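You operate a simulated robot arm through the tools that you are given. There is no shell and no other tool. Be economical: measure what you need, move in short steps, check, and stop when the job is done.

You are at the controls of a simulated robot arm. One attempt, no reset.

TASK
Top up the clamped motor's oil to between the two red rings.
Fine: use the pump and spill none; park the spout and put the filler cap back. Leave the other controls. Where these are worked on the way, their far stop is far enough and under half their travel is too little: oil spout.

Only the result counts: the job must be done as asked and must still hold three seconds after the hand-in. Knocking over, shifting, dropping, spilling or breaking anything else fails it. Lids that push on must go on centred and level and be pressed home; caps that screw on are set level and turned clockwise until they are tight.

THE ROBOT
A 7-joint arm with a two-finger parallel gripper, fixed in place. Base frame: the origin is at the foot of the arm, x ahead of it, y to its left, z up; the work surface is at about z = 700. Units: mm, rad, N and s.
With the tool pointing down near the work surface it reaches from about 280 to 680 mm from the base axis. Its first joint turns from -1.152 to 1.152 rad. Payload 1.57 kg.
The tool frame sits at the grasp point between the pads (the TCP): z along the fingers, y along the line on which they close. The tips reach 30 mm beyond it. The gripper opens to 110 mm. The fingers are 24 mm wide and 12 mm thick; the gripper's body (48 by 112 mm) begins 78 mm behind the TCP.
Orientation is that of the tool frame in the base frame, as a unit quaternion [w, x, y, z]. With the fingers straight down and closing along the base's y, the tool's x points along the base's -x, its y along +y and its z along -z.

THE INTERFACE
- The arm moves only by the tool arm_command. Its argument "series" is one flat list of numbers, 7 for each row, row after row: the shift along the tool's x, y, z in units of 25 mm (1.0 is 25 mm), then the turn, a rotation vector about the tool's x, y, z in units of 5 degrees (1.0 is 5 degrees), then the finger opening in cm, from 0 to 11. In form: [tx, ty, tz, ax, ay, az, gripper, tx, ty, tz, ax, ay, az, gripper, ...]. A call has 1 to 12 rows; each row shifts and turns the commanded pose from where the row before left it, along the tool's axes as they then stand. A call with a number of a shift or a turn outside -1 to 1 is refused whole. Rows are played at 5 a second. More than 50 mm and 0.15 rad between two rows, or a gripper value outside its range, and nothing of the call is played. A pose out of reach is approached as far as the arm can. The call stops where the force on the tool passes 70 N (or 10 N more than at its start, if that is more) or the arm is blocked; 0.2 s more then pass. Each finger travels about 108 mm/s and halts on what it meets, pressing with about 22 N; the grip force reading is that of the motor and also rises with nothing between the fingers. The clock runs only during rows and for 0.2 s after the last one: add rows that do not move to give the fingers time. It gives the time, the measured TCP pose, the force on the tool (base axes), the opening and the grip force at its end, in the units of the frame above (readings bear some noise), with the torque about the TCP (base axes, N m) and any sound that the robot's microphone picked up.
- Cameras (640 x 400 px; columns grow to the right, rows downward): "scene" is fixed at [155.9, -390.3, 1394.8]; the picture's right is [0.83, -0.55, 0.00], its down [-0.37, -0.56, -0.75] and it looks along [0.41, 0.62, -0.67] (base axes); focal length 214 px, centre (320, 200). "wrist" rides on the gripper at [70, 16, -141] in the tool frame; the picture's right is [-0.23, 0.97, 0.00], its down [-0.86, -0.20, -0.48] and it looks along [-0.47, -0.11, 0.88] (tool axes); focal length 222 px, centre (320, 200). There is no depth. A picture from a camera that has moved, and an enlarged one, comes with that camera's place and axes in the base frame and with its lens.
- grab_frame(camera): a new picture of that camera. It takes no simulated time.
- inspect(camera, box): a new picture of the part [left, top, right, bottom] of that camera's present view, enlarged. It takes no simulated time.
- close_job(): hands the job in; it is judged then, once.

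Go step by step. Nothing tells you positions but the pictures and the camera data: compare them with the known pose of the tool, close in by small moves and look again before you grip or let go. The budget is 120 turns and 76 pictures, counting those below and the enlarged ones. Unless the task says otherwise, let go and move clear before handing in, and close with one line.

The tools are called as a command line: name --argument value ..., lists and objects as JSON in quotes. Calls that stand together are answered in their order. arm_command: Moves the arm, as the interface text tells. Its arguments: {"type":"object","properties":{"series":{"type":"array","items":{"type":"number"}}},"required":["series"]} The other tools are called the same way: grab_frame (camera) takes a picture; inspect (camera, box) takes an enlarged picture of a part of a camera's view; close_job () hands the job in.

At the start:

```text
time: 0.0
tool_pos: [427.2, 183.5, 1214.1]
tcp_rot: [0.0, 0.0, 1.0, 0.0]
force: [0.1, 0.1, -0.9]
moment: [-0.03, -0.03, 0.02]
width: 110.0
finger_force: 0.2
```

scene: 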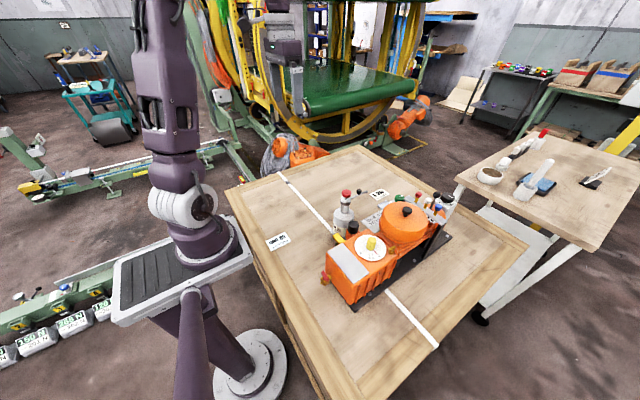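
wrist: 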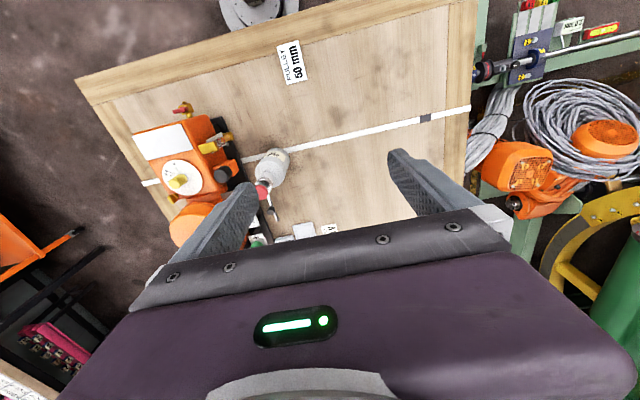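

I see an orange motor on the table with a bottle-like pump beside it. I'll enlarge the views first to identify the parts.

inspect --camera "scene" --box '[310, 170, 470, 310]'

inspect --camera "wrist" --box '[120, 80, 360, 250]'

```text
2.86 times, centred on (390, 240) of scene
camera zoom: at [155.9, -390.3, 1394.8], right [0.83, -0.55, 0.0], down [-0.37, -0.56, -0.75], along [0.41, 0.62, -0.67], focal length 613 px, centre (120, 86)
```

zoom: 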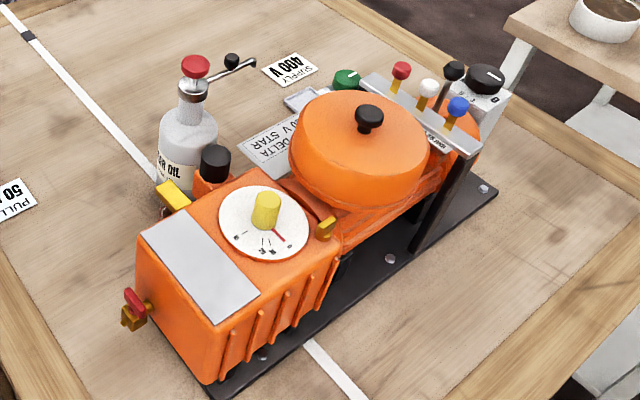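

```text
2.35 times, centred on (240, 165) of wrist
camera zoom: at [360.3, 199.9, 1356.9], right [0.23, 0.97, 0.0], down [0.86, -0.2, 0.48], along [0.47, -0.11, -0.88], focal length 523 px, centre (508, 282)
```

zoom: 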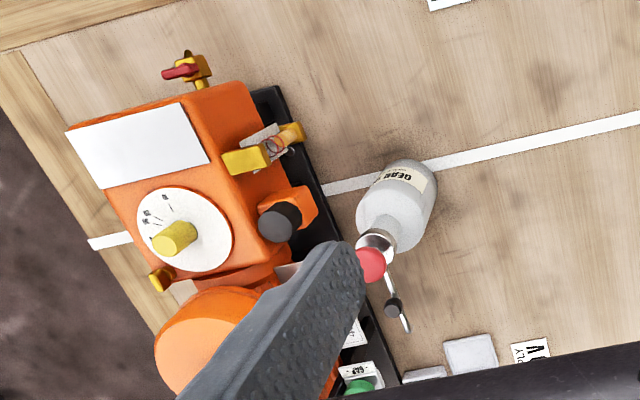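

The pump (red plunger near (541,28,924)) has a swing spout pointing along +x. The black filler cap is near (500,-67,868), and the sight glass is on the gearbox's left side. I'll go lower for a closer look.

arm_command --series '[0.5, 0, 1, 0, 0, 0, 11, 0.5, 0, 1, 0, 0, 0, 11, 0.5, 0, 1, 0, 0, 0, 11, 0.5, 0, 1, 0, 0, 0, 11, 0.5, 0, 1, 0, 0, 0, 11, 0.5, 0, 1, 0, 0, 0, 11, 0, 0, 0, 0, 0, 0, 11]'

grab_frame --camera "wrist"

```text
time: 1.6
tool_pos: [351.0, 184.2, 1064.0]
tcp_rot: [-0.001, 0.0, 1.0, 0.0]
force: [0.9, -0.3, -0.1]
moment: [0.02, 0.02, 0.03]
width: 110.0
finger_force: 0.1
```

```text
71 pictures are left
camera wrist: at [283.3, 201.1, 1206.0], right [0.23, 0.97, 0.0], down [0.86, -0.2, 0.48], along [0.47, -0.11, -0.88], focal length 222 px, centre (320, 200)
```

wrist: 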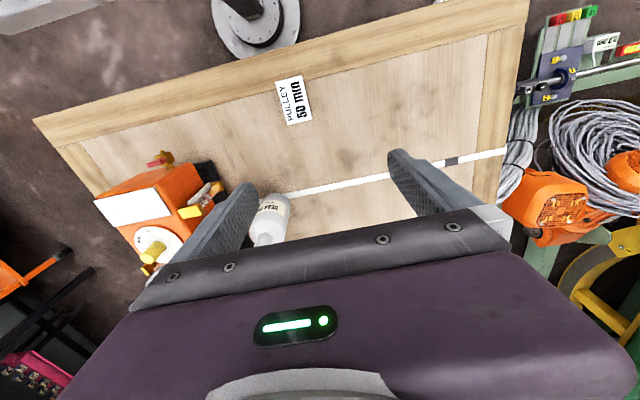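

The fingers block the view. I'll turn the wrist so the camera sits on the motor's +y side, looking at the sight glass and filler.

arm_command --series '[-0.9, -0.4, 0, 0, 0, 0, 11, -0.9, -0.4, 0, 0, 0, 0, 11, -0.9, -0.4, 0, 0, 0, 0, 11, -0.9, -0.4, 0, 0, 0, 0, 11, 0, 0, 0, 0, 0, 1, 11, 0, 0, 0, 0, 0, 1, 11, 0, 0, 0, 0, 0, 1, 11, 0, 0, 0, 0, 0, 1, 11, 0, 0, 0, 0, 0, 1, 11, 0, 0, 0, 0, 0, 1, 11, 0, 0, 0, 0, 0, 1, 11, 0, 0, 0, 0, 0, 1, 11]'

arm_command --series '[0, 0, 0, 0, 0, 1, 11, 0, 0, 0, 0, 0, 1, 11, 0, 0, 0, 0, 0, 1, 11, 0, 0, 0, 0, 0, 1, 11, 0, 0, 0, 0, 0, 1, 11, 0, 0, 0, 0, 0, 1, 11, 0, 0, 0, 0, 0, 1, 11, 0, 0, 0, 0, 0, 1, 11, 0, 0, 0, 0, 0, 1, 11, 0, 0, 0, 0, 0, 1, 11, 0, 0, 0, 0, 0, 0, 11]'

grab_frame --camera "wrist"

```text
time: 4.2
tool_pos: [443.4, 143.7, 1064.5]
tcp_rot: [0.0, 0.342, 0.94, 0.0]
force: [-0.2, -0.2, 0.1]
moment: [0.04, -0.02, 0.03]
width: 109.9
finger_force: 0.2
```

```text
time: 6.6
tool_pos: [443.5, 143.4, 1064.9]
tcp_rot: [0.0, 0.708, 0.707, 0.0]
force: [0.1, 0.2, 0.4]
moment: [-0.04, 0.01, 0.01]
width: 110.2
finger_force: 0.1
```

```text
70 pictures are left
camera wrist: at [461.2, 213.6, 1207.3], right [0.97, -0.23, 0.0], down [-0.2, -0.85, 0.48], along [-0.11, -0.47, -0.88], focal length 222 px, centre (320, 200)
```

wrist: 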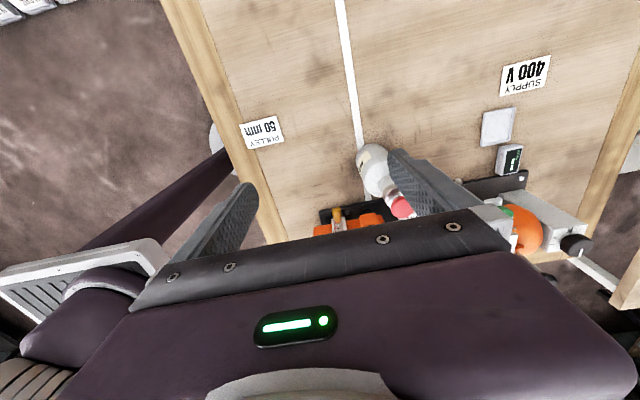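

I'll tilt the tool so the camera looks almost horizontally at the sight glass from +y.

arm_command --series '[0, 0, 1, 0, 0, 0, 11, 0, 0, 1, 0, 0, 0, 11, 0, 0, 1, 0, 0, 0, 11, 0, 0, 1, 0, 0, 0, 11, 0, 0, 0, 0, -1, 0, 11, 0, 0, 0, 0, -1, 0, 11, 0, 0, 0, 0, -1, 0, 11, 0, 0, 0, 0, -1, 0, 11, 0, 0, 0, 0, -1, 0, 11, 0, 0, 0, 0, -1, 0, 11, 0, 0, 0, 0, -1, 0, 11, 0, 0, 0, 0, -1, 0, 11]'

grab_frame --camera "wrist"

```text
time: 9.2
tool_pos: [444.9, 144.8, 964.8]
tcp_rot: [0.243, 0.664, 0.665, -0.242]
force: [-0.4, 0.1, -0.4]
moment: [0.0, 0.01, -0.01]
width: 109.8
finger_force: 0.0
```

```text
69 pictures are left
camera wrist: at [461.4, 288.3, 1028.9], right [0.97, -0.17, 0.15], down [-0.2, -0.35, 0.92], along [-0.11, -0.92, -0.37], focal length 222 px, centre (320, 200)
```

wrist: 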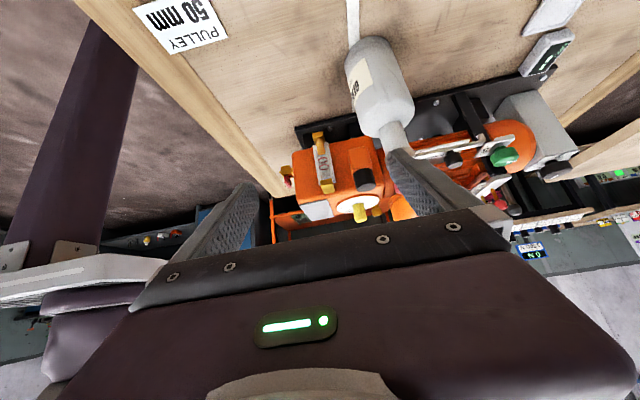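

The sight glass is now in view, upside down. I'll enlarge it.

inspect --camera "wrist" --box '[275, 120, 395, 230]'

```text
3.64 times, centred on (335, 175) of wrist
camera zoom: at [461.4, 288.3, 1028.9], right [0.97, -0.17, 0.15], down [-0.2, -0.35, 0.92], along [-0.11, -0.92, -0.37], focal length 808 px, centre (266, 291)
```

zoom: 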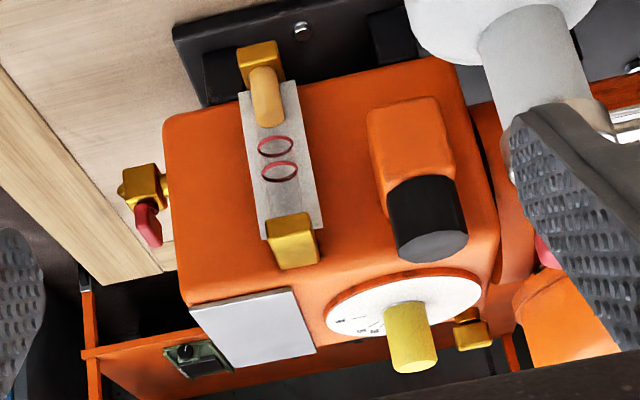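

The oil level sits just below the lower ring. Next I'll look closely at the cap and pump for their type and geometry.

inspect --camera "scene" --box '[340, 180, 400, 260]'

inspect --camera "wrist" --box '[335, 140, 395, 200]'

```text
5.00 times, centred on (370, 220) of scene
camera zoom: at [155.9, -390.3, 1394.8], right [0.83, -0.55, 0.0], down [-0.37, -0.56, -0.75], along [0.41, 0.62, -0.67], focal length 1072 px, centre (70, 100)
```

zoom: 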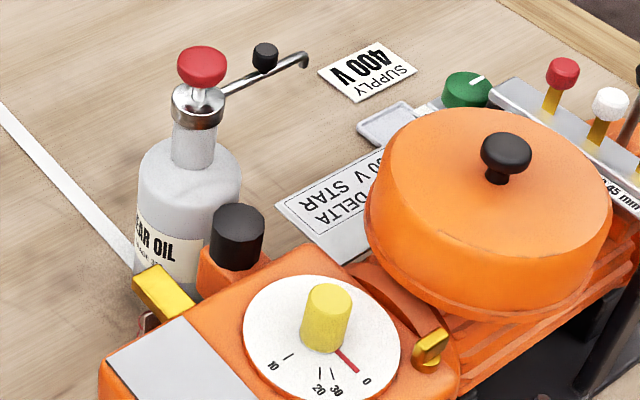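

```text
6.67 times, centred on (365, 170) of wrist
camera zoom: at [461.4, 288.3, 1028.9], right [0.97, -0.17, 0.15], down [-0.2, -0.35, 0.92], along [-0.11, -0.92, -0.37], focal length 1481 px, centre (20, 400)
```

zoom: 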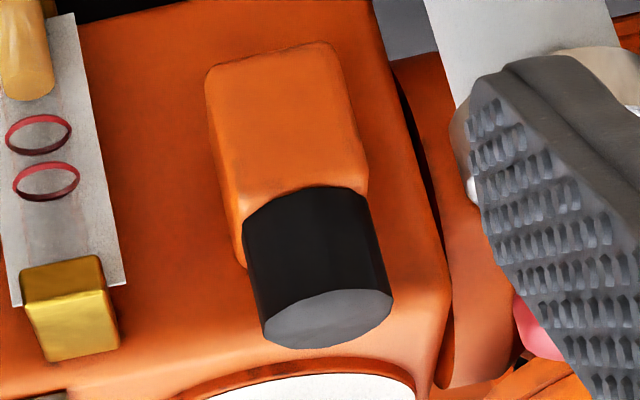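

The cap is a plain black cylinder about 30 mm wide. I'll straighten the tool and move above the filler to look down on it.

arm_command --series '[0, 0, 0, 0, 1, 0, 11, 0, 0, 0, 0, 1, 0, 11, 0, 0, 0, 0, 1, 0, 11, 0, 0, 0, 0, 1, 0, 11, 0, 0, 0, 0, 1, 0, 11, 0, 0, 0, 0, 1, 0, 11, 0, 0, 0, 0, 1, 0, 11, 0, 0, 0, 0, 1, 0, 11, 0, 0, -1, 0, 0, 0, 11, 0, 0, -1, 0, 0, 0, 11, 0, 0, -1, 0, 0, 0, 11]'

arm_command --series '[-1, 0.2, 0, 0, 0, 0, 11, -1, 0.2, 0, 0, 0, 0, 11, -1, 0.2, 0, 0, 0, 0, 11, -1, 0.2, 0, 0, 0, 0, 11, -1, 0.2, 0, 0, 0, 0, 11, -1, 0.2, 0, 0, 0, 0, 11, -1, 0.2, 0, 0, 0, 0, 11, -1, 0.2, 0, 0, 0, 0, 11, -0.8, 0, 0, 0, 0, 0, 11, 0, 0, 0, 0, 0, 0, 11]'

grab_frame --camera "wrist"

```text
time: 11.6
tool_pos: [444.4, 143.5, 1038.8]
tcp_rot: [0.0, 0.707, 0.707, 0.0]
force: [-0.7, -0.3, 0.1]
moment: [-0.02, 0.03, -0.04]
width: 110.0
finger_force: 0.1
```

```text
time: 13.8
tool_pos: [483.2, -78.9, 1040.5]
tcp_rot: [0.0, 0.708, 0.706, 0.0]
force: [-0.5, -0.2, 0.1]
moment: [0.02, 0.0, 0.03]
width: 110.1
finger_force: 0.1
```

```text
65 pictures are left
camera wrist: at [500.5, -8.7, 1182.2], right [0.97, -0.23, 0.0], down [-0.2, -0.86, 0.48], along [-0.11, -0.47, -0.88], focal length 222 px, centre (320, 200)
```

wrist: 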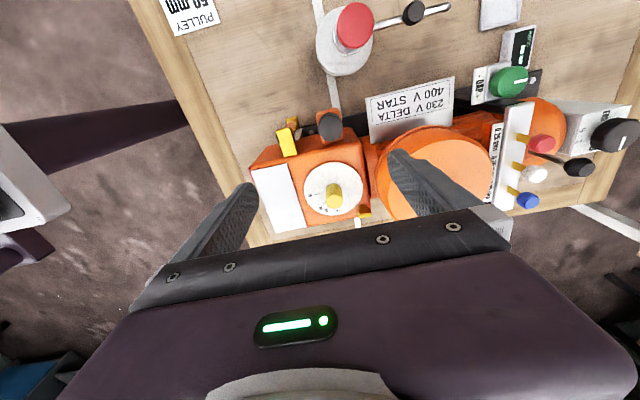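

inspect --camera "wrist" --box '[240, 0, 460, 140]'

inspect --camera "wrist" --box '[280, 90, 380, 160]'

```text
2.86 times, centred on (350, 70) of wrist
camera zoom: at [500.5, -8.7, 1182.2], right [0.97, -0.23, 0.0], down [-0.2, -0.86, 0.48], along [-0.11, -0.47, -0.88], focal length 635 px, centre (234, 571)
```

zoom: 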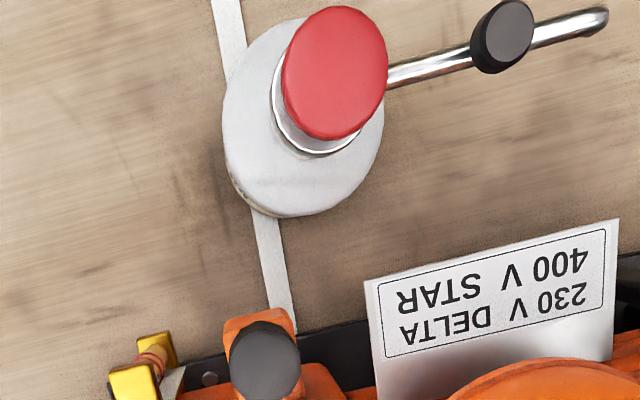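

```text
5.71 times, centred on (330, 125) of wrist
camera zoom: at [500.5, -8.7, 1182.2], right [0.97, -0.23, 0.0], down [-0.2, -0.86, 0.48], along [-0.11, -0.47, -0.88], focal length 1269 px, centre (263, 629)
```

zoom: 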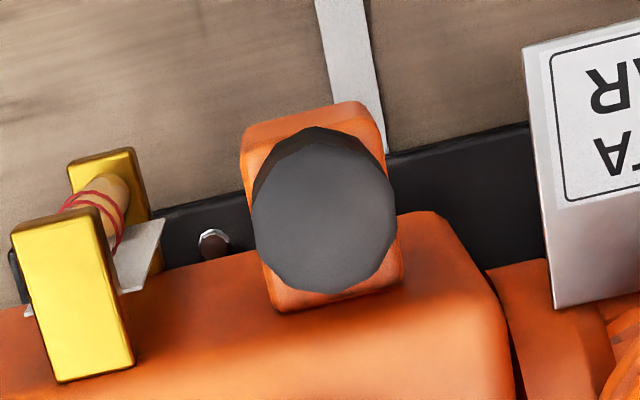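

The cap top is at about (501,-69,872) and about 34 mm wide. I'll descend above it with the fingers narrowed to 6 cm and check alignment.

arm_command --series '[0.4, 0.7, 1, 0, 0, 0, 9, 0, 0, 1, 0, 0, 0, 7, 0, 0, 1, 0, 0, 0, 6, 0, 0, 1, 0, 0, 0, 6, 0, 0, 0.6, 0, 0, 0, 6, 0, 0, 0, 0, 0, 0, 6]'

grab_frame --camera "wrist"

inspect --camera "scene" --box '[330, 170, 430, 260]'

```text
time: 15.2
tool_pos: [501.4, -67.7, 924.6]
tcp_rot: [0.0, 0.707, 0.707, -0.001]
force: [0.0, 0.2, -0.2]
moment: [0.01, 0.01, 0.01]
width: 60.1
finger_force: 0.1
```

```text
62 pictures are left
camera wrist: at [518.6, 2.5, 1066.8], right [0.97, -0.23, 0.0], down [-0.2, -0.86, 0.48], along [-0.11, -0.47, -0.88], focal length 222 px, centre (320, 200)
```

wrist: 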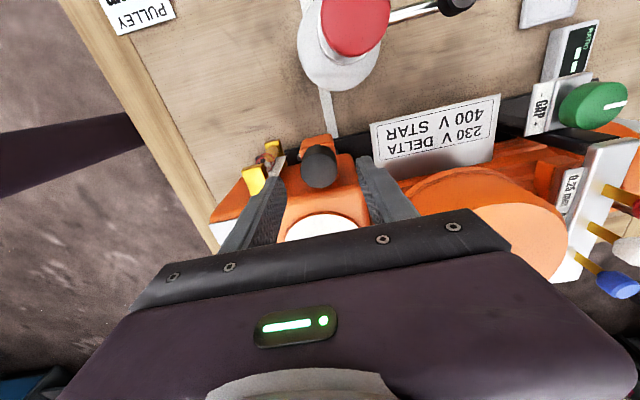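

```text
4.44 times, centred on (380, 215) of scene
camera zoom: at [155.9, -390.3, 1394.8], right [0.83, -0.55, 0.0], down [-0.37, -0.56, -0.75], along [0.41, 0.62, -0.67], focal length 953 px, centre (53, 133)
```

zoom: 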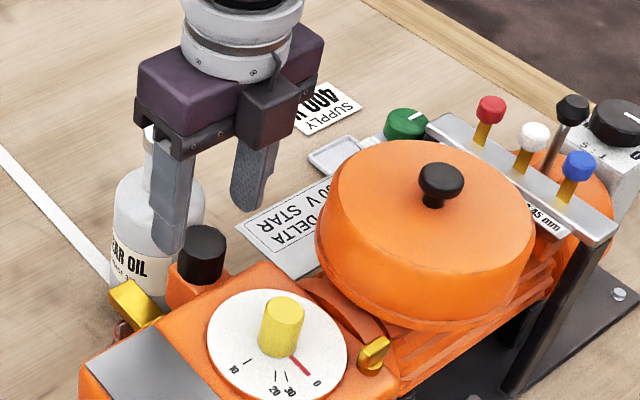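

It's aligned over the cap. I'll descend to tip height about 863 and close on it.

arm_command --series '[-0.04, 0, 0.6, 0, 0, 0, 5, 0, 0, 0.6, 0, 0, 0, 5, 0, 0, 0.1, 0, 0, 0, 5, 0, 0, 0, 0, 0, 0, 3, 0, 0, 0, 0, 0, 0, 2, 0, 0, 0, 0, 0, 0, 2]'

inspect --camera "scene" --box '[330, 170, 430, 260]'

```text
time: 16.6
tool_pos: [501.6, -68.6, 891.2]
tcp_rot: [0.001, 0.708, 0.707, 0.001]
force: [-1.1, -0.4, 0.3]
moment: [-0.01, 0.03, 0.02]
width: 31.9
finger_force: 21.8
```

```text
4.44 times, centred on (380, 215) of scene
camera zoom: at [155.9, -390.3, 1394.8], right [0.83, -0.55, 0.0], down [-0.37, -0.56, -0.75], along [0.41, 0.62, -0.67], focal length 953 px, centre (53, 133)
```

zoom: 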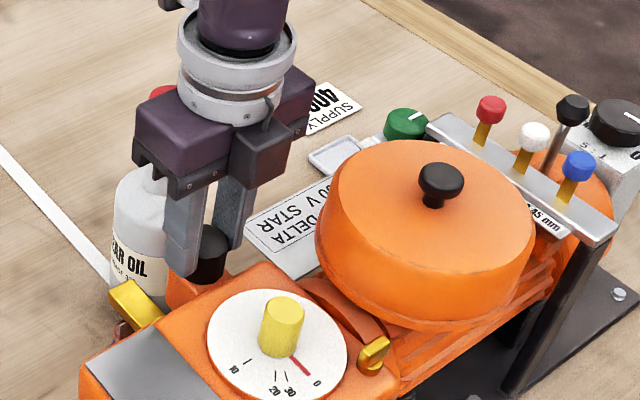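

I'm gripping at 31.9 mm. I'll try a small counter-clockwise twist and read the torque.

arm_command --series '[0, 0, 0, 0, 0, -1, 2, 0, 0, 0, 0, 0, -1, 2, 0, 0, 0, 0, 0, -1, 2, 0, 0, 0, 0, 0, 0, 2]'

inspect --camera "wrist" --box '[260, 100, 400, 220]'

```text
time: 17.6
tool_pos: [501.1, -68.8, 891.5]
tcp_rot: [0.0, 0.608, 0.794, -0.001]
force: [-0.4, -0.2, 0.4]
moment: [0.0, 0.01, -0.03]
width: 31.4
finger_force: 21.9
```

```text
3.33 times, centred on (330, 160) of wrist
camera zoom: at [500.1, 3.9, 1034.4], right [1.0, 0.03, 0.0], down [0.03, -0.88, 0.48], along [0.02, -0.48, -0.88], focal length 740 px, centre (287, 333)
```

zoom: 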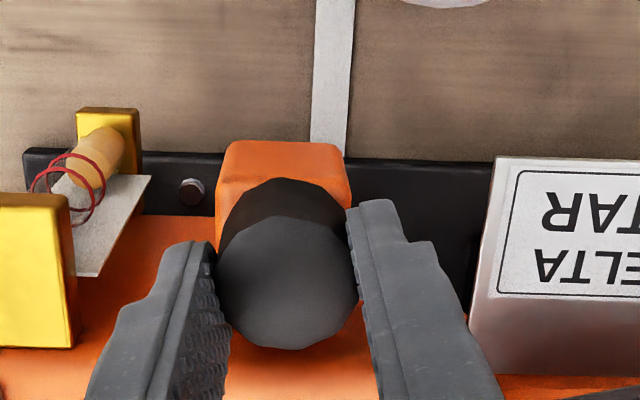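

It turned almost without torque. I'll test with a gentle 3 mm lift.

arm_command --series '[0, 0, -0.06, 0, 0, 0, 2, 0, 0, -0.06, 0, 0, 0, 2, 0, 0, 0, 0, 0, 0, 2]'

```text
time: 18.4
tool_pos: [500.7, -66.6, 895.5]
tcp_rot: [0.001, 0.608, 0.794, 0.0]
force: [0.2, -1.2, -0.8]
moment: [0.01, -0.01, -0.01]
width: 31.9
finger_force: 21.7
```

inspect --camera "wrist" --box '[260, 100, 400, 220]'

inspect --camera "scene" --box '[340, 200, 400, 260]'

```text
3.33 times, centred on (330, 160) of wrist
camera zoom: at [500.3, 4.6, 1037.7], right [1.0, 0.03, 0.0], down [0.03, -0.88, 0.48], along [0.02, -0.48, -0.88], focal length 740 px, centre (287, 333)
```

zoom: 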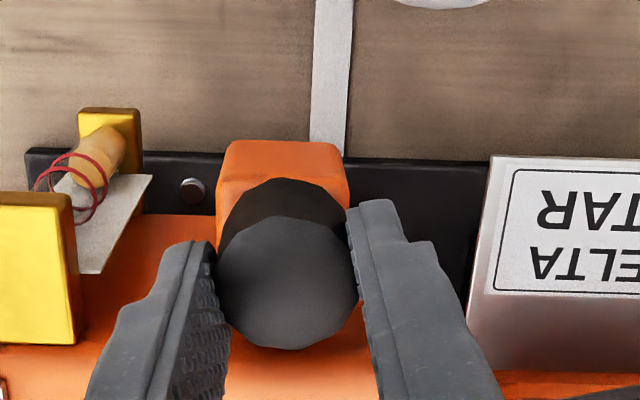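

```text
6.67 times, centred on (370, 230) of scene
camera zoom: at [155.9, -390.3, 1394.8], right [0.83, -0.55, 0.0], down [-0.37, -0.56, -0.75], along [0.41, 0.62, -0.67], focal length 1430 px, centre (-13, 0)
```

zoom: 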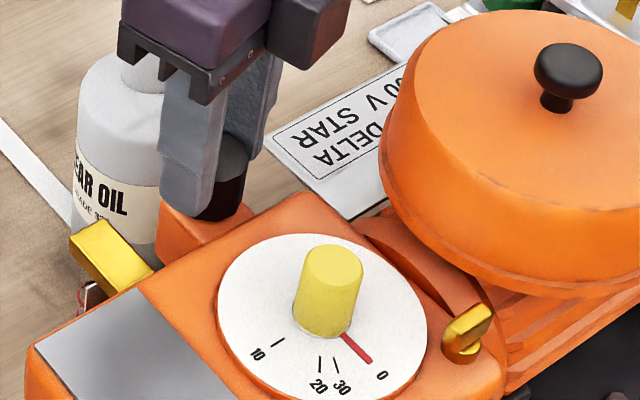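

The cap is moving up with the gripper and isn't slipping. I'll lift it straight up.

arm_command --series '[0, 0, -0.1, 0, 0, 0, 2, 0, 0, -0.2, 0, 0, 0, 2, 0, 0, -0.3, 0, 0, 0, 2, 0, 0, -0.4, 0, 0, 0, 2, 0, 0, -0.6, 0, 0, 0, 2, 0, 0, 0, 0, 0, 0, 2]'

inspect --camera "wrist" --box '[260, 100, 400, 220]'

inspect --camera "scene" --box '[340, 180, 420, 260]'

```text
time: 19.8
tool_pos: [502.1, -66.9, 935.4]
tcp_rot: [-0.001, 0.609, 0.793, 0.0]
force: [0.4, -0.2, -0.1]
moment: [0.05, -0.01, 0.02]
width: 31.5
finger_force: 21.9
```

```text
3.33 times, centred on (330, 160) of wrist
camera zoom: at [500.9, 4.3, 1077.3], right [1.0, 0.03, 0.0], down [0.03, -0.88, 0.48], along [0.02, -0.48, -0.88], focal length 740 px, centre (287, 333)
```

zoom: 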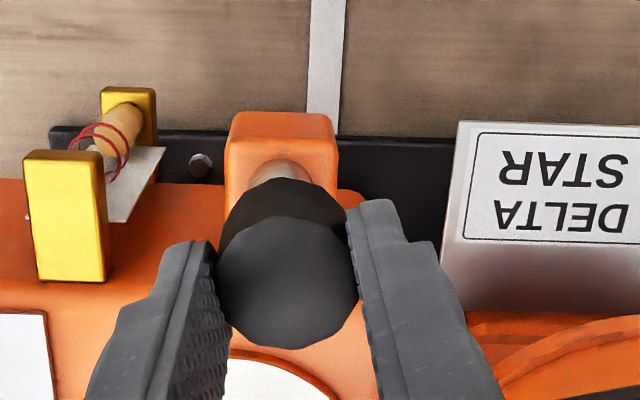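

```text
5.00 times, centred on (380, 220) of scene
camera zoom: at [155.9, -390.3, 1394.8], right [0.83, -0.55, 0.0], down [-0.37, -0.56, -0.75], along [0.41, 0.62, -0.67], focal length 1072 px, centre (20, 100)
```

zoom: 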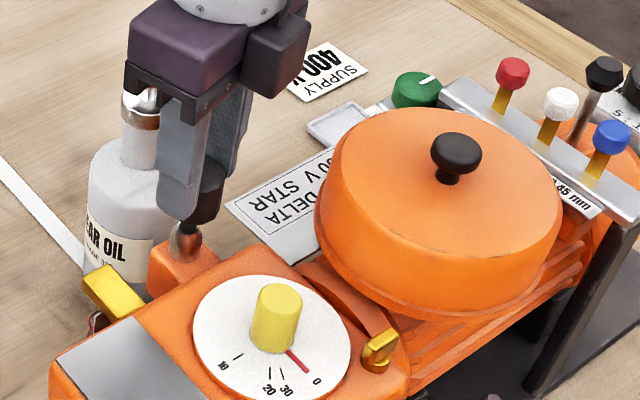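

The cap is off and the bare neck is visible. I'll carry the cap to a clear table spot near (430,120), keeping clear of the pump.

arm_command --series '[0, 0, -1, 0, 0, 1, 2, 0, 0, -0.4, 0, 0, 1, 2, 0, 0, 0, 0, 0, 1, 2, 0, -1, 0, 0, 0, 0, 2, 0, -1, 0, 0, 0, 0, 2, 0, -0.9, 0, 0, 0, 0, 2, 1, 0, 0, 0, 0, 0, 2, 1, 0, 0, 0, 0, 0, 2, 1, 0, 0, 0, 0, 0, 2, 1, 0, 0, 0, 0, 0, 2, 1, 0, 0, 0, 0, 0, 2, 0, 0, 0, 0, 0, 0, 2]'

arm_command --series '[1, 0, 0, 0, 0, 0, 2, 1, 0, 0, 0, 0, 0, 2, 0.5, 0, 0, 0, 0, 0, 2, 0, 0, 1, 0, 0, 0, 2, 0, 0, 1, 0, 0, 0, 2, 0, 0, 1, 0, 0, 0, 2, 0, 0, 1, 0, 0, 0, 2, 0, 0, 1, 0, 0, 0, 2, 0, 0, 0, 0, 0, 0, 2]'

grab_frame --camera "wrist"

grab_frame --camera "scene"

```text
time: 22.4
tool_pos: [429.9, 57.6, 968.4]
tcp_rot: [-0.001, 0.707, 0.707, 0.0]
force: [0.3, 0.1, 0.0]
moment: [0.02, -0.01, 0.0]
width: 31.5
finger_force: 22.1
```

```text
time: 24.4
tool_pos: [429.4, 120.2, 844.0]
tcp_rot: [-0.001, 0.707, 0.707, 0.0]
force: [-0.3, 0.1, -0.6]
moment: [0.0, -0.01, 0.0]
width: 31.6
finger_force: 22.6
```

```text
54 pictures are left
camera wrist: at [446.7, 189.8, 986.9], right [0.97, -0.23, 0.0], down [-0.2, -0.86, 0.48], along [-0.11, -0.47, -0.88], focal length 222 px, centre (320, 200)
```

wrist: 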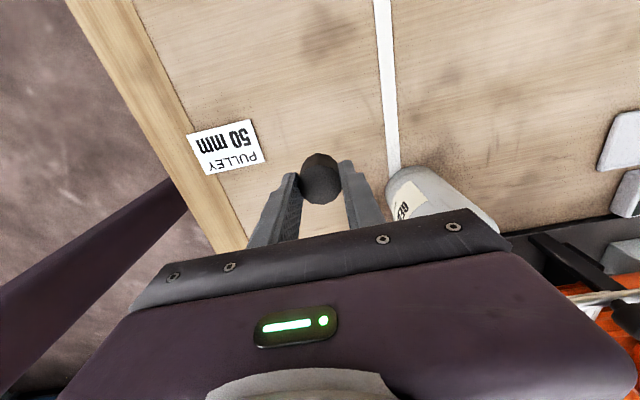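

```text
53 pictures are left
```

scene: 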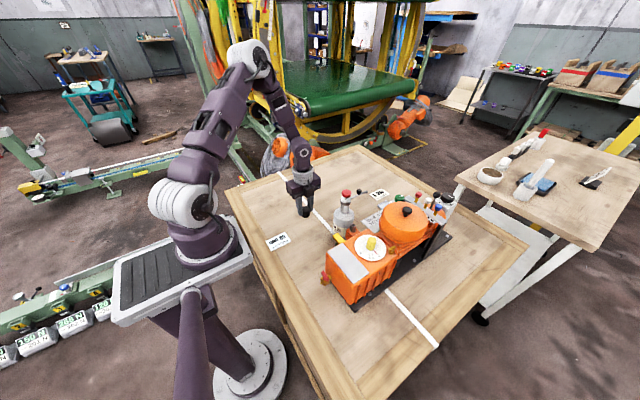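

The spot is clear. I'll lower most of the way, then feel for the table in small steps.

arm_command --series '[0, 0, 1, 0, 0, 0, 2, 0, 0, 1, 0, 0, 0, 2, 0, 0, 0.9, 0, 0, 0, 2, 0, 0, 0.4, 0, 0, 0, 2, 0, 0, 0, 0, 0, 0, 2]'

inspect --camera "scene" --box '[270, 170, 350, 250]'

```text
time: 25.6
tool_pos: [429.1, 120.9, 761.4]
tcp_rot: [0.0, 0.707, 0.707, 0.0]
force: [-0.7, 0.4, -0.3]
moment: [-0.02, -0.01, -0.08]
width: 31.6
finger_force: 22.4
```

```text
5.00 times, centred on (310, 210) of scene
camera zoom: at [155.9, -390.3, 1394.8], right [0.83, -0.55, 0.0], down [-0.37, -0.56, -0.75], along [0.41, 0.62, -0.67], focal length 1072 px, centre (370, 150)
```

zoom: 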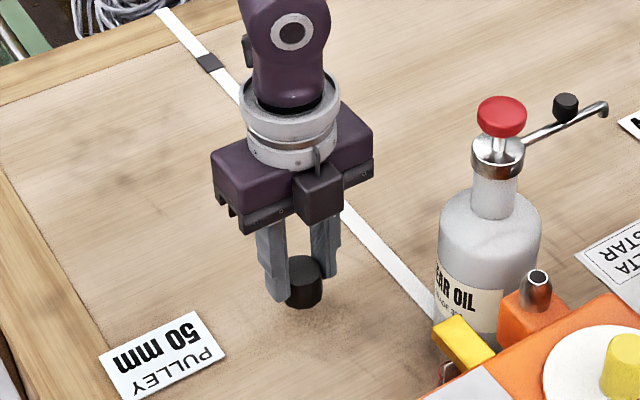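

arm_command --series '[0, 0, 0.1, 0, 0, 0, 2, 0, 0, 0.1, 0, 0, 0, 2, 0, 0, 0.1, 0, 0, 0, 2, 0, 0, 0, 0, 0, 0, 2]'

arm_command --series '[0, 0, 0.08, 0, 0, 0, 2, 0, 0, 0, 0, 0, 0, 2]'

arm_command --series '[0, 0, 0.08, 0, 0, 0, 2, 0, 0, 0, 0, 0, 0, 2]'

```text
time: 26.6
tool_pos: [427.8, 120.1, 754.9]
tcp_rot: [0.0, 0.707, 0.707, 0.0]
force: [0.3, 0.4, -0.5]
moment: [-0.02, 0.0, -0.01]
width: 31.8
finger_force: 21.9
```

```text
time: 27.2
tool_pos: [427.9, 121.3, 752.9]
tcp_rot: [0.0, 0.707, 0.707, 0.0]
force: [0.8, 0.6, -0.5]
moment: [0.02, -0.01, 0.0]
width: 31.5
finger_force: 21.9
```

```text
time: 27.8
tool_pos: [428.4, 119.3, 750.7]
tcp_rot: [0.001, 0.707, 0.707, 0.0]
force: [0.3, 0.2, 0.0]
moment: [0.01, 0.01, 0.05]
width: 31.4
finger_force: 21.9
```

arm_command --series '[0, 0, 0.08, 0, 0, 0, 2, 0, 0, 0, 0, 0, 0, 2]'

arm_command --series '[0, 0, 0.06, 0, 0, 0, 2, 0, 0, 0, 0, 0, 0, 2]'

inspect --camera "scene" --box '[280, 190, 340, 250]'

```text
time: 28.4
tool_pos: [427.6, 119.8, 748.9]
tcp_rot: [0.001, 0.707, 0.707, 0.0]
force: [-0.3, 0.3, 0.0]
moment: [-0.03, 0.02, -0.03]
width: 31.5
finger_force: 22.2
```

```text
time: 29.0
tool_pos: [428.9, 119.5, 746.6]
tcp_rot: [0.001, 0.707, 0.707, 0.0]
force: [0.3, 0.6, 0.3]
moment: [-0.02, 0.0, -0.02]
width: 31.4
finger_force: 22.7
```

```text
6.67 times, centred on (310, 220) of scene
camera zoom: at [155.9, -390.3, 1394.8], right [0.83, -0.55, 0.0], down [-0.37, -0.56, -0.75], along [0.41, 0.62, -0.67], focal length 1430 px, centre (387, 67)
```

zoom: 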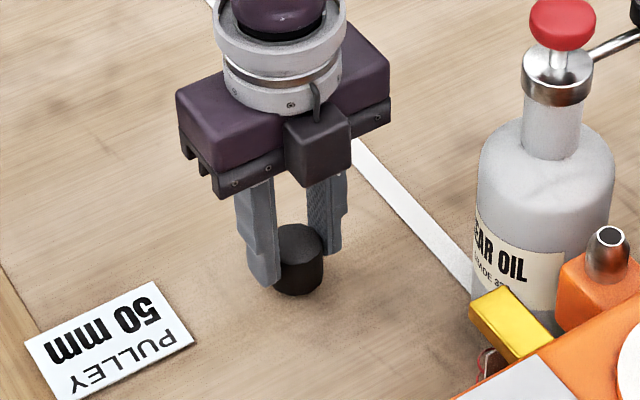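

The cap is about at the table now. I'll continue in 1 mm steps until the force rises.

arm_command --series '[0, 0, 0.05, 0, 0, 0, 2, 0, 0, 0, 0, 0, 0, 2]'

arm_command --series '[0, 0, 0.05, 0, 0, 0, 2, 0, 0, 0, 0, 0, 0, 2]'

arm_command --series '[0, 0, 0.05, 0, 0, 0, 2, 0, 0, 0, 0, 0, 0, 2]'

```text
time: 29.6
tool_pos: [429.5, 120.0, 747.5]
tcp_rot: [0.0, 0.708, 0.707, 0.0]
force: [-0.7, 0.0, -0.4]
moment: [0.03, 0.03, -0.01]
width: 31.4
finger_force: 22.2
```

```text
time: 30.2
tool_pos: [428.2, 120.7, 746.0]
tcp_rot: [-0.001, 0.707, 0.707, -0.001]
force: [0.3, -0.7, 0.3]
moment: [0.0, 0.02, -0.01]
width: 31.5
finger_force: 21.9
```

```text
time: 30.8
tool_pos: [428.2, 120.9, 744.0]
tcp_rot: [0.0, 0.707, 0.707, 0.0]
force: [0.1, -0.2, 0.3]
moment: [0.0, 0.0, 0.0]
width: 31.7
finger_force: 21.8
```

arm_command --series '[0, 0, 0.05, 0, 0, 0, 2, 0, 0, 0, 0, 0, 0, 2]'

arm_command --series '[0, 0, 0.05, 0, 0, 0, 2, 0, 0, 0, 0, 0, 0, 2]'

arm_command --series '[0, 0, 0.05, 0, 0, 0, 2, 0, 0, 0, 0, 0, 0, 2]'

```text
time: 31.4
tool_pos: [428.3, 120.2, 742.3]
tcp_rot: [0.0, 0.707, 0.707, 0.0]
force: [-0.9, 0.9, -1.3]
moment: [0.01, 0.01, -0.04]
width: 31.4
finger_force: 21.7
```

```text
time: 32.0
tool_pos: [429.2, 120.5, 741.1]
tcp_rot: [-0.001, 0.707, 0.707, 0.0]
force: [-1.9, -1.5, 13.7]
moment: [-0.06, 0.09, 0.01]
width: 31.7
finger_force: 22.2
```

```text
time: 32.6
tool_pos: [429.2, 121.2, 740.1]
tcp_rot: [0.001, 0.707, 0.707, 0.0]
force: [-2.3, -2.6, 21.3]
moment: [0.0, 0.13, 0.04]
width: 31.6
finger_force: 22.0
```

Contact with the table is at TCP z≈741.5. I'll back off, release, rise, and check that the cap stands.

arm_command --series '[0, 0, -0.08, 0, 0, 0, 2, 0, 0, 0, 0, 0, 0, 2.8, 0, 0, 0, 0, 0, 0, 3.4, 0, 0, 0, 0, 0, 0, 5, 0, 0, 0, 0, 0, 0, 5, 0, 0, -0.5, 0, 0, 0, 5, 0, 0, -1, 0, 0, 0, 5, 0, 0, -1, 0, 0, 0, 5, 0, 0, -1, 0, 0, 0, 5, 0, 0, -1, 0, 0, 0, 5, 0, 0, 0, 0, 0, 0, 5]'

grab_frame --camera "wrist"

inspect --camera "scene" --box '[280, 180, 420, 270]'

```text
time: 35.0
tool_pos: [428.1, 121.6, 854.2]
tcp_rot: [0.0, 0.707, 0.707, 0.0]
force: [0.4, 0.3, -0.7]
moment: [0.01, -0.02, 0.0]
width: 50.3
finger_force: 0.1
```

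```text
50 pictures are left
camera wrist: at [446.1, 190.4, 997.3], right [0.97, -0.23, 0.0], down [-0.2, -0.85, 0.48], along [-0.11, -0.47, -0.88], focal length 222 px, centre (320, 200)
```

wrist: 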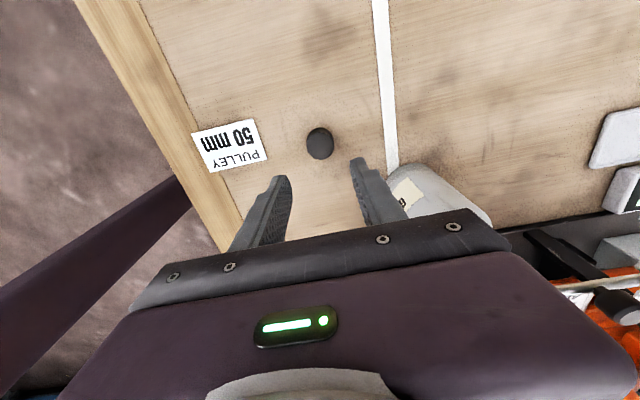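

```text
4.44 times, centred on (350, 225) of scene
camera zoom: at [155.9, -390.3, 1394.8], right [0.83, -0.55, 0.0], down [-0.37, -0.56, -0.75], along [0.41, 0.62, -0.67], focal length 953 px, centre (187, 89)
```

zoom: 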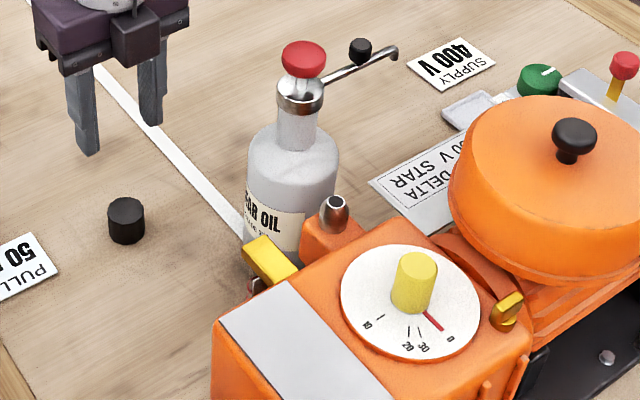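

The cap stands upright on the table, and the filler neck is open. Next is the spout: its knob is near (600,26,908) and swings about the pump axis (541,27). I'll go above it with yaw back to 0.

arm_command --series '[0, 0, -1, 0, 0, -1, 5, 0, 0, -1, 0, 0, -1, 5, 0, 0, -1, 0, 0, -1, 5, 0, 0, -1, 0, 0, -1, 5, 0, 0, -1, 0, 0, -1, 5, 0, 0, -1, 0, 0, -1, 5, 0, 0, 0, 0, 0, -1, 5, 0, 0, 0, 0, 0, -1, 5, 0, 0, 0, 0, 0, -1, 5, 0, 0, 0, 0, 0, -1, 5, 0, 0, 0, 0, 0, -1, 5, 0, 0, 0, 0, 0, -1, 5]'

arm_command --series '[0, 0, 0, 0, 0, -1, 4, 0, 0, 0, 0, 0, -1, 3, 0, 0, 0, 0, 0, -1, 3, 0, 0, 0, 0, 0, -1, 3, 0, 0, 0, 0, 0, -1, 3, 0, 0, 0, 0, 0, -1, 3]'

arm_command --series '[-0.98, -0.54, 0, 0, 0, 0, 3, -0.98, -0.54, 0, 0, 0, 0, 3, -0.98, -0.54, 0, 0, 0, 0, 3, -0.98, -0.54, 0, 0, 0, 0, 3, -0.98, -0.54, 0, 0, 0, 0, 3, -0.98, -0.54, 0, 0, 0, 0, 3, -0.98, -0.54, 0, 0, 0, 0, 3, 0, 0, 0, 0, 0, 0, 3]'

grab_frame --camera "wrist"

```text
time: 37.6
tool_pos: [428.0, 119.5, 1006.4]
tcp_rot: [0.0, 0.259, 0.966, 0.001]
force: [0.1, -0.1, 0.1]
moment: [0.02, -0.01, -0.01]
width: 50.2
finger_force: 0.0
```

```text
time: 39.0
tool_pos: [429.2, 120.5, 1004.8]
tcp_rot: [0.0, -0.001, 1.0, 0.0]
force: [-0.4, 0.0, 0.2]
moment: [0.01, -0.03, 0.05]
width: 30.1
finger_force: 0.1
```

```text
time: 40.8
tool_pos: [598.9, 26.9, 1004.4]
tcp_rot: [-0.001, 0.0, 1.0, 0.001]
force: [0.1, -0.5, -0.3]
moment: [0.03, -0.02, 0.01]
width: 30.1
finger_force: 0.2
```

```text
48 pictures are left
camera wrist: at [530.8, 42.7, 1147.4], right [0.23, 0.97, 0.0], down [0.86, -0.2, 0.48], along [0.47, -0.11, -0.88], focal length 222 px, centre (320, 200)
```

wrist: 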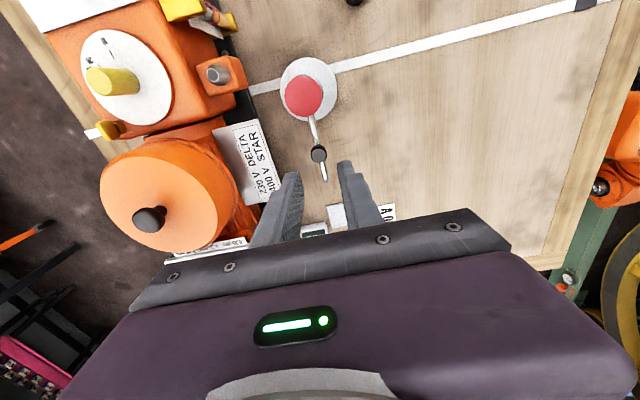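

inspect --camera "wrist" --box '[260, 50, 380, 200]'

inspect --camera "scene" --box '[335, 160, 415, 220]'

```text
2.67 times, centred on (320, 125) of wrist
camera zoom: at [530.8, 42.7, 1147.4], right [0.23, 0.97, 0.0], down [0.86, -0.2, 0.48], along [0.47, -0.11, -0.88], focal length 592 px, centre (320, 400)
```

zoom: 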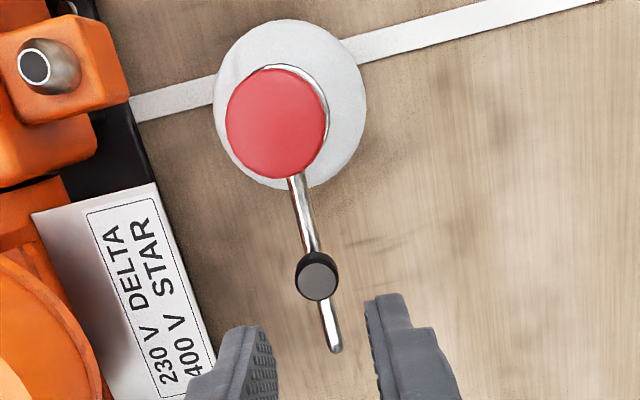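

```text
6.67 times, centred on (375, 190) of scene
camera zoom: at [155.9, -390.3, 1394.8], right [0.83, -0.55, 0.0], down [-0.37, -0.56, -0.75], along [0.41, 0.62, -0.67], focal length 1430 px, centre (-47, 267)
```

zoom: 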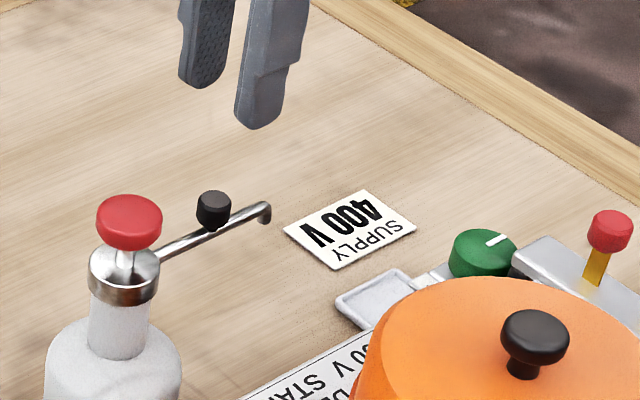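

The knob is about 16 mm wide with its top at z≈914, and radius ≈58.5 from the pump axis (539.5,26). I'll lower the open fingers around it without gripping.

arm_command --series '[0.02, -0.04, 1, 0, 0, 0, 3, 0, 0, 1, 0, 0, 0, 3, 0, 0, 0.5, 0, 0, 0, 3, 0, 0, 0, 0, 0, 0, 3]'

inspect --camera "wrist" --box '[260, 80, 400, 230]'

inspect --camera "scene" --box '[335, 160, 415, 220]'

```text
time: 41.8
tool_pos: [600.5, 24.7, 941.6]
tcp_rot: [0.0, 0.0, 1.0, 0.0]
force: [0.3, -0.2, -0.5]
moment: [0.01, -0.01, -0.03]
width: 30.0
finger_force: 0.0
```

```text
2.67 times, centred on (330, 155) of wrist
camera zoom: at [531.2, 40.2, 1083.9], right [0.23, 0.97, 0.0], down [0.86, -0.2, 0.48], along [0.47, -0.11, -0.88], focal length 592 px, centre (293, 320)
```

zoom: 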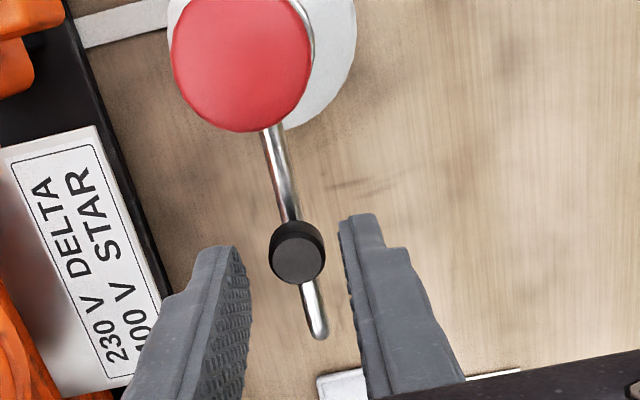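

```text
6.67 times, centred on (375, 190) of scene
camera zoom: at [155.9, -390.3, 1394.8], right [0.83, -0.55, 0.0], down [-0.37, -0.56, -0.75], along [0.41, 0.62, -0.67], focal length 1430 px, centre (-47, 267)
```

zoom: 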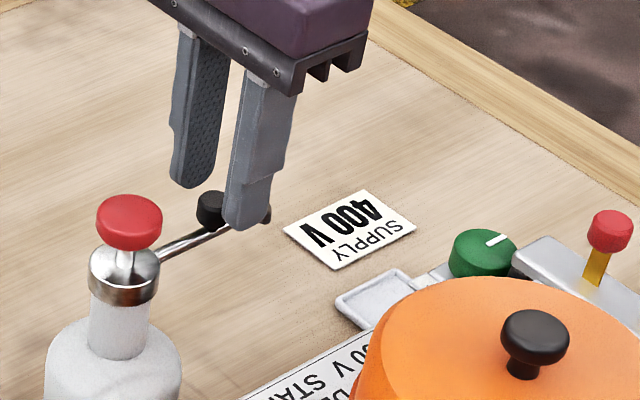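

The fingers straddle the knob well. I'll lower another 12 mm and start the arc clockwise (toward -y).

arm_command --series '[0, 0, 0.48, 0, 0, 0, 2.8, 0.009, -0.2076, 0, 0, 0, 1, 2.8, 0.009, -0.2076, 0, 0, 0, 1, 2.8, 0.009, -0.2076, 0, 0, 0, 1, 2.8, 0.009, -0.2076, 0, 0, 0, 1, 2.8, 0, 0, 0, 0, 0, 0, 2.8]'

inspect --camera "scene" --box '[335, 160, 415, 220]'

```text
time: 43.2
tool_pos: [596.1, 4.1, 929.9]
tcp_rot: [0.0, 0.174, 0.985, -0.001]
force: [0.3, -0.5, 0.8]
moment: [0.07, -0.01, 0.02]
width: 28.5
finger_force: 0.8
```

```text
6.67 times, centred on (375, 190) of scene
camera zoom: at [155.9, -390.3, 1394.8], right [0.83, -0.55, 0.0], down [-0.37, -0.56, -0.75], along [0.41, 0.62, -0.67], focal length 1430 px, centre (-47, 267)
```

zoom: 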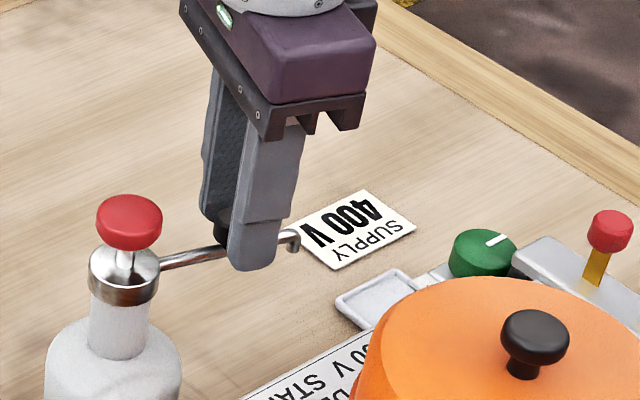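

The spout swings freely with almost no load, so I'll continue along the arc.

arm_command --series '[0.009, -0.2076, 0, 0, 0, 1, 2.8, 0.009, -0.2076, 0, 0, 0, 1, 2.8, 0.009, -0.2076, 0, 0, 0, 1, 2.8, 0.009, -0.2076, 0, 0, 0, 1, 2.8, 0.009, -0.2076, 0, 0, 0, 1, 2.8, 0.009, -0.2076, 0, 0, 0, 1, 2.8, 0.009, -0.2076, 0, 0, 0, 1, 2.8, 0.009, -0.2076, 0, 0, 0, 1, 2.8, 0.009, -0.2076, 0, 0, 0, 1, 2.8, 0.009, -0.2076, 0, 0, 0, 1, 2.8, 0, 0, 0, 0, 0, 0, 2.8]'

inspect --camera "scene" --box '[325, 170, 425, 250]'

```text
time: 45.6
tool_pos: [560.2, -31.5, 930.0]
tcp_rot: [0.0, 0.575, 0.818, -0.001]
force: [0.1, -0.1, 0.5]
moment: [0.03, -0.02, 0.01]
width: 28.3
finger_force: 0.0
```

```text
5.00 times, centred on (375, 210) of scene
camera zoom: at [155.9, -390.3, 1394.8], right [0.83, -0.55, 0.0], down [-0.37, -0.56, -0.75], along [0.41, 0.62, -0.67], focal length 1072 px, centre (45, 150)
```

zoom: 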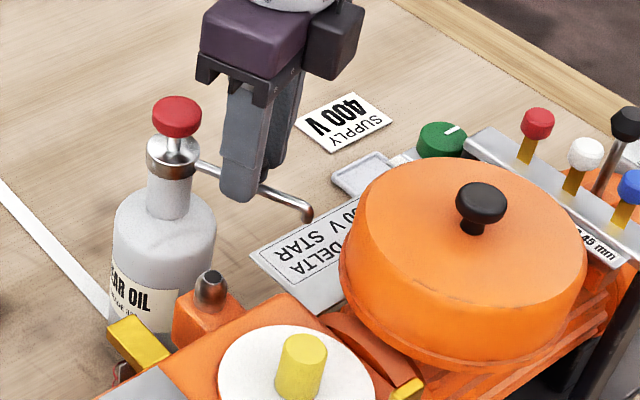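

arm_command --series '[0.009, -0.2076, 0, 0, 0, 1, 2.8, 0.009, -0.2076, 0, 0, 0, 1, 2.8, 0.009, -0.2076, 0, 0, 0, 1, 2.8, 0.009, -0.2076, 0, 0, 0, 1, 2.8, 0.009, -0.2076, 0, 0, 0, 1, 2.8, 0.009, -0.2076, 0, 0, 0, 1, 2.8, 0, 0, 0, 0, 0, 0, 2.8]'

arm_command --series '[0.009, -0.2076, 0, 0, 0, 1, 2.8, 0.009, -0.2076, 0, 0, 0, 1, 2.8, 0, 0, 0, 0, 0, 0, 2.8]'

inspect --camera "scene" --box '[325, 170, 425, 250]'

inspect --camera "wrist" --box '[240, 80, 420, 230]'

```text
time: 47.2
tool_pos: [530.8, -34.4, 931.5]
tcp_rot: [0.0, 0.767, 0.642, 0.0]
force: [-0.1, -0.9, 0.0]
moment: [-0.01, -0.03, -0.01]
width: 28.2
finger_force: 0.4
```

```text
time: 48.0
tool_pos: [520.4, -31.6, 931.2]
tcp_rot: [0.0, 0.82, 0.573, 0.0]
force: [-0.4, 0.7, -0.1]
moment: [0.0, -0.02, 0.01]
width: 28.4
finger_force: 0.5
```

```text
5.00 times, centred on (375, 210) of scene
camera zoom: at [155.9, -390.3, 1394.8], right [0.83, -0.55, 0.0], down [-0.37, -0.56, -0.75], along [0.41, 0.62, -0.67], focal length 1072 px, centre (45, 150)
```

zoom: 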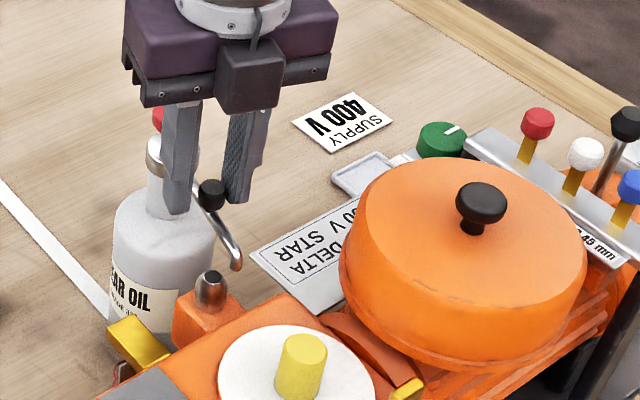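

```text
2.67 times, centred on (330, 155) of wrist
camera zoom: at [560.4, 28.2, 1072.9], right [0.84, -0.55, 0.0], down [-0.48, -0.73, 0.48], along [-0.26, -0.4, -0.88], focal length 592 px, centre (293, 320)
```

zoom: 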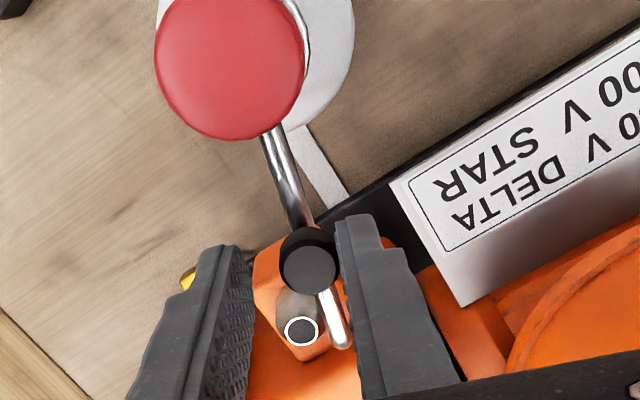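

The spout is about 9° short of the neck, so I'll continue in single small steps.

arm_command --series '[0.009, -0.2076, 0, 0, 0, 1, 2.8, 0, 0, 0, 0, 0, 0, 2.8]'

arm_command --series '[0.009, -0.2076, 0, 0, 0, 1, 2.8, 0, 0, 0, 0, 0, 0, 2.8]'

inspect --camera "wrist" --box '[240, 80, 420, 230]'

```text
time: 48.6
tool_pos: [514.5, -30.8, 930.5]
tcp_rot: [0.0, 0.843, 0.538, 0.0]
force: [-0.4, -0.2, 0.4]
moment: [-0.02, -0.01, 0.02]
width: 28.0
finger_force: 0.0
```

```text
time: 49.2
tool_pos: [510.9, -26.7, 930.2]
tcp_rot: [-0.001, 0.866, 0.5, 0.001]
force: [1.8, -0.6, 0.0]
moment: [0.01, -0.06, -0.01]
width: 29.8
finger_force: 1.1
```

```text
2.67 times, centred on (330, 155) of wrist
camera zoom: at [561.2, 24.9, 1073.0], right [0.73, -0.68, 0.0], down [-0.6, -0.64, 0.48], along [-0.33, -0.35, -0.88], focal length 592 px, centre (293, 320)
```

zoom: 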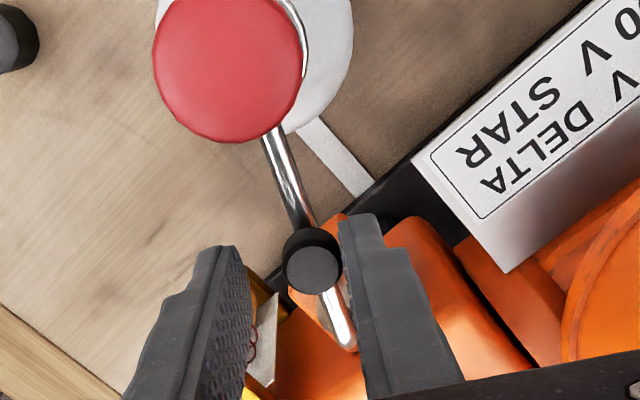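

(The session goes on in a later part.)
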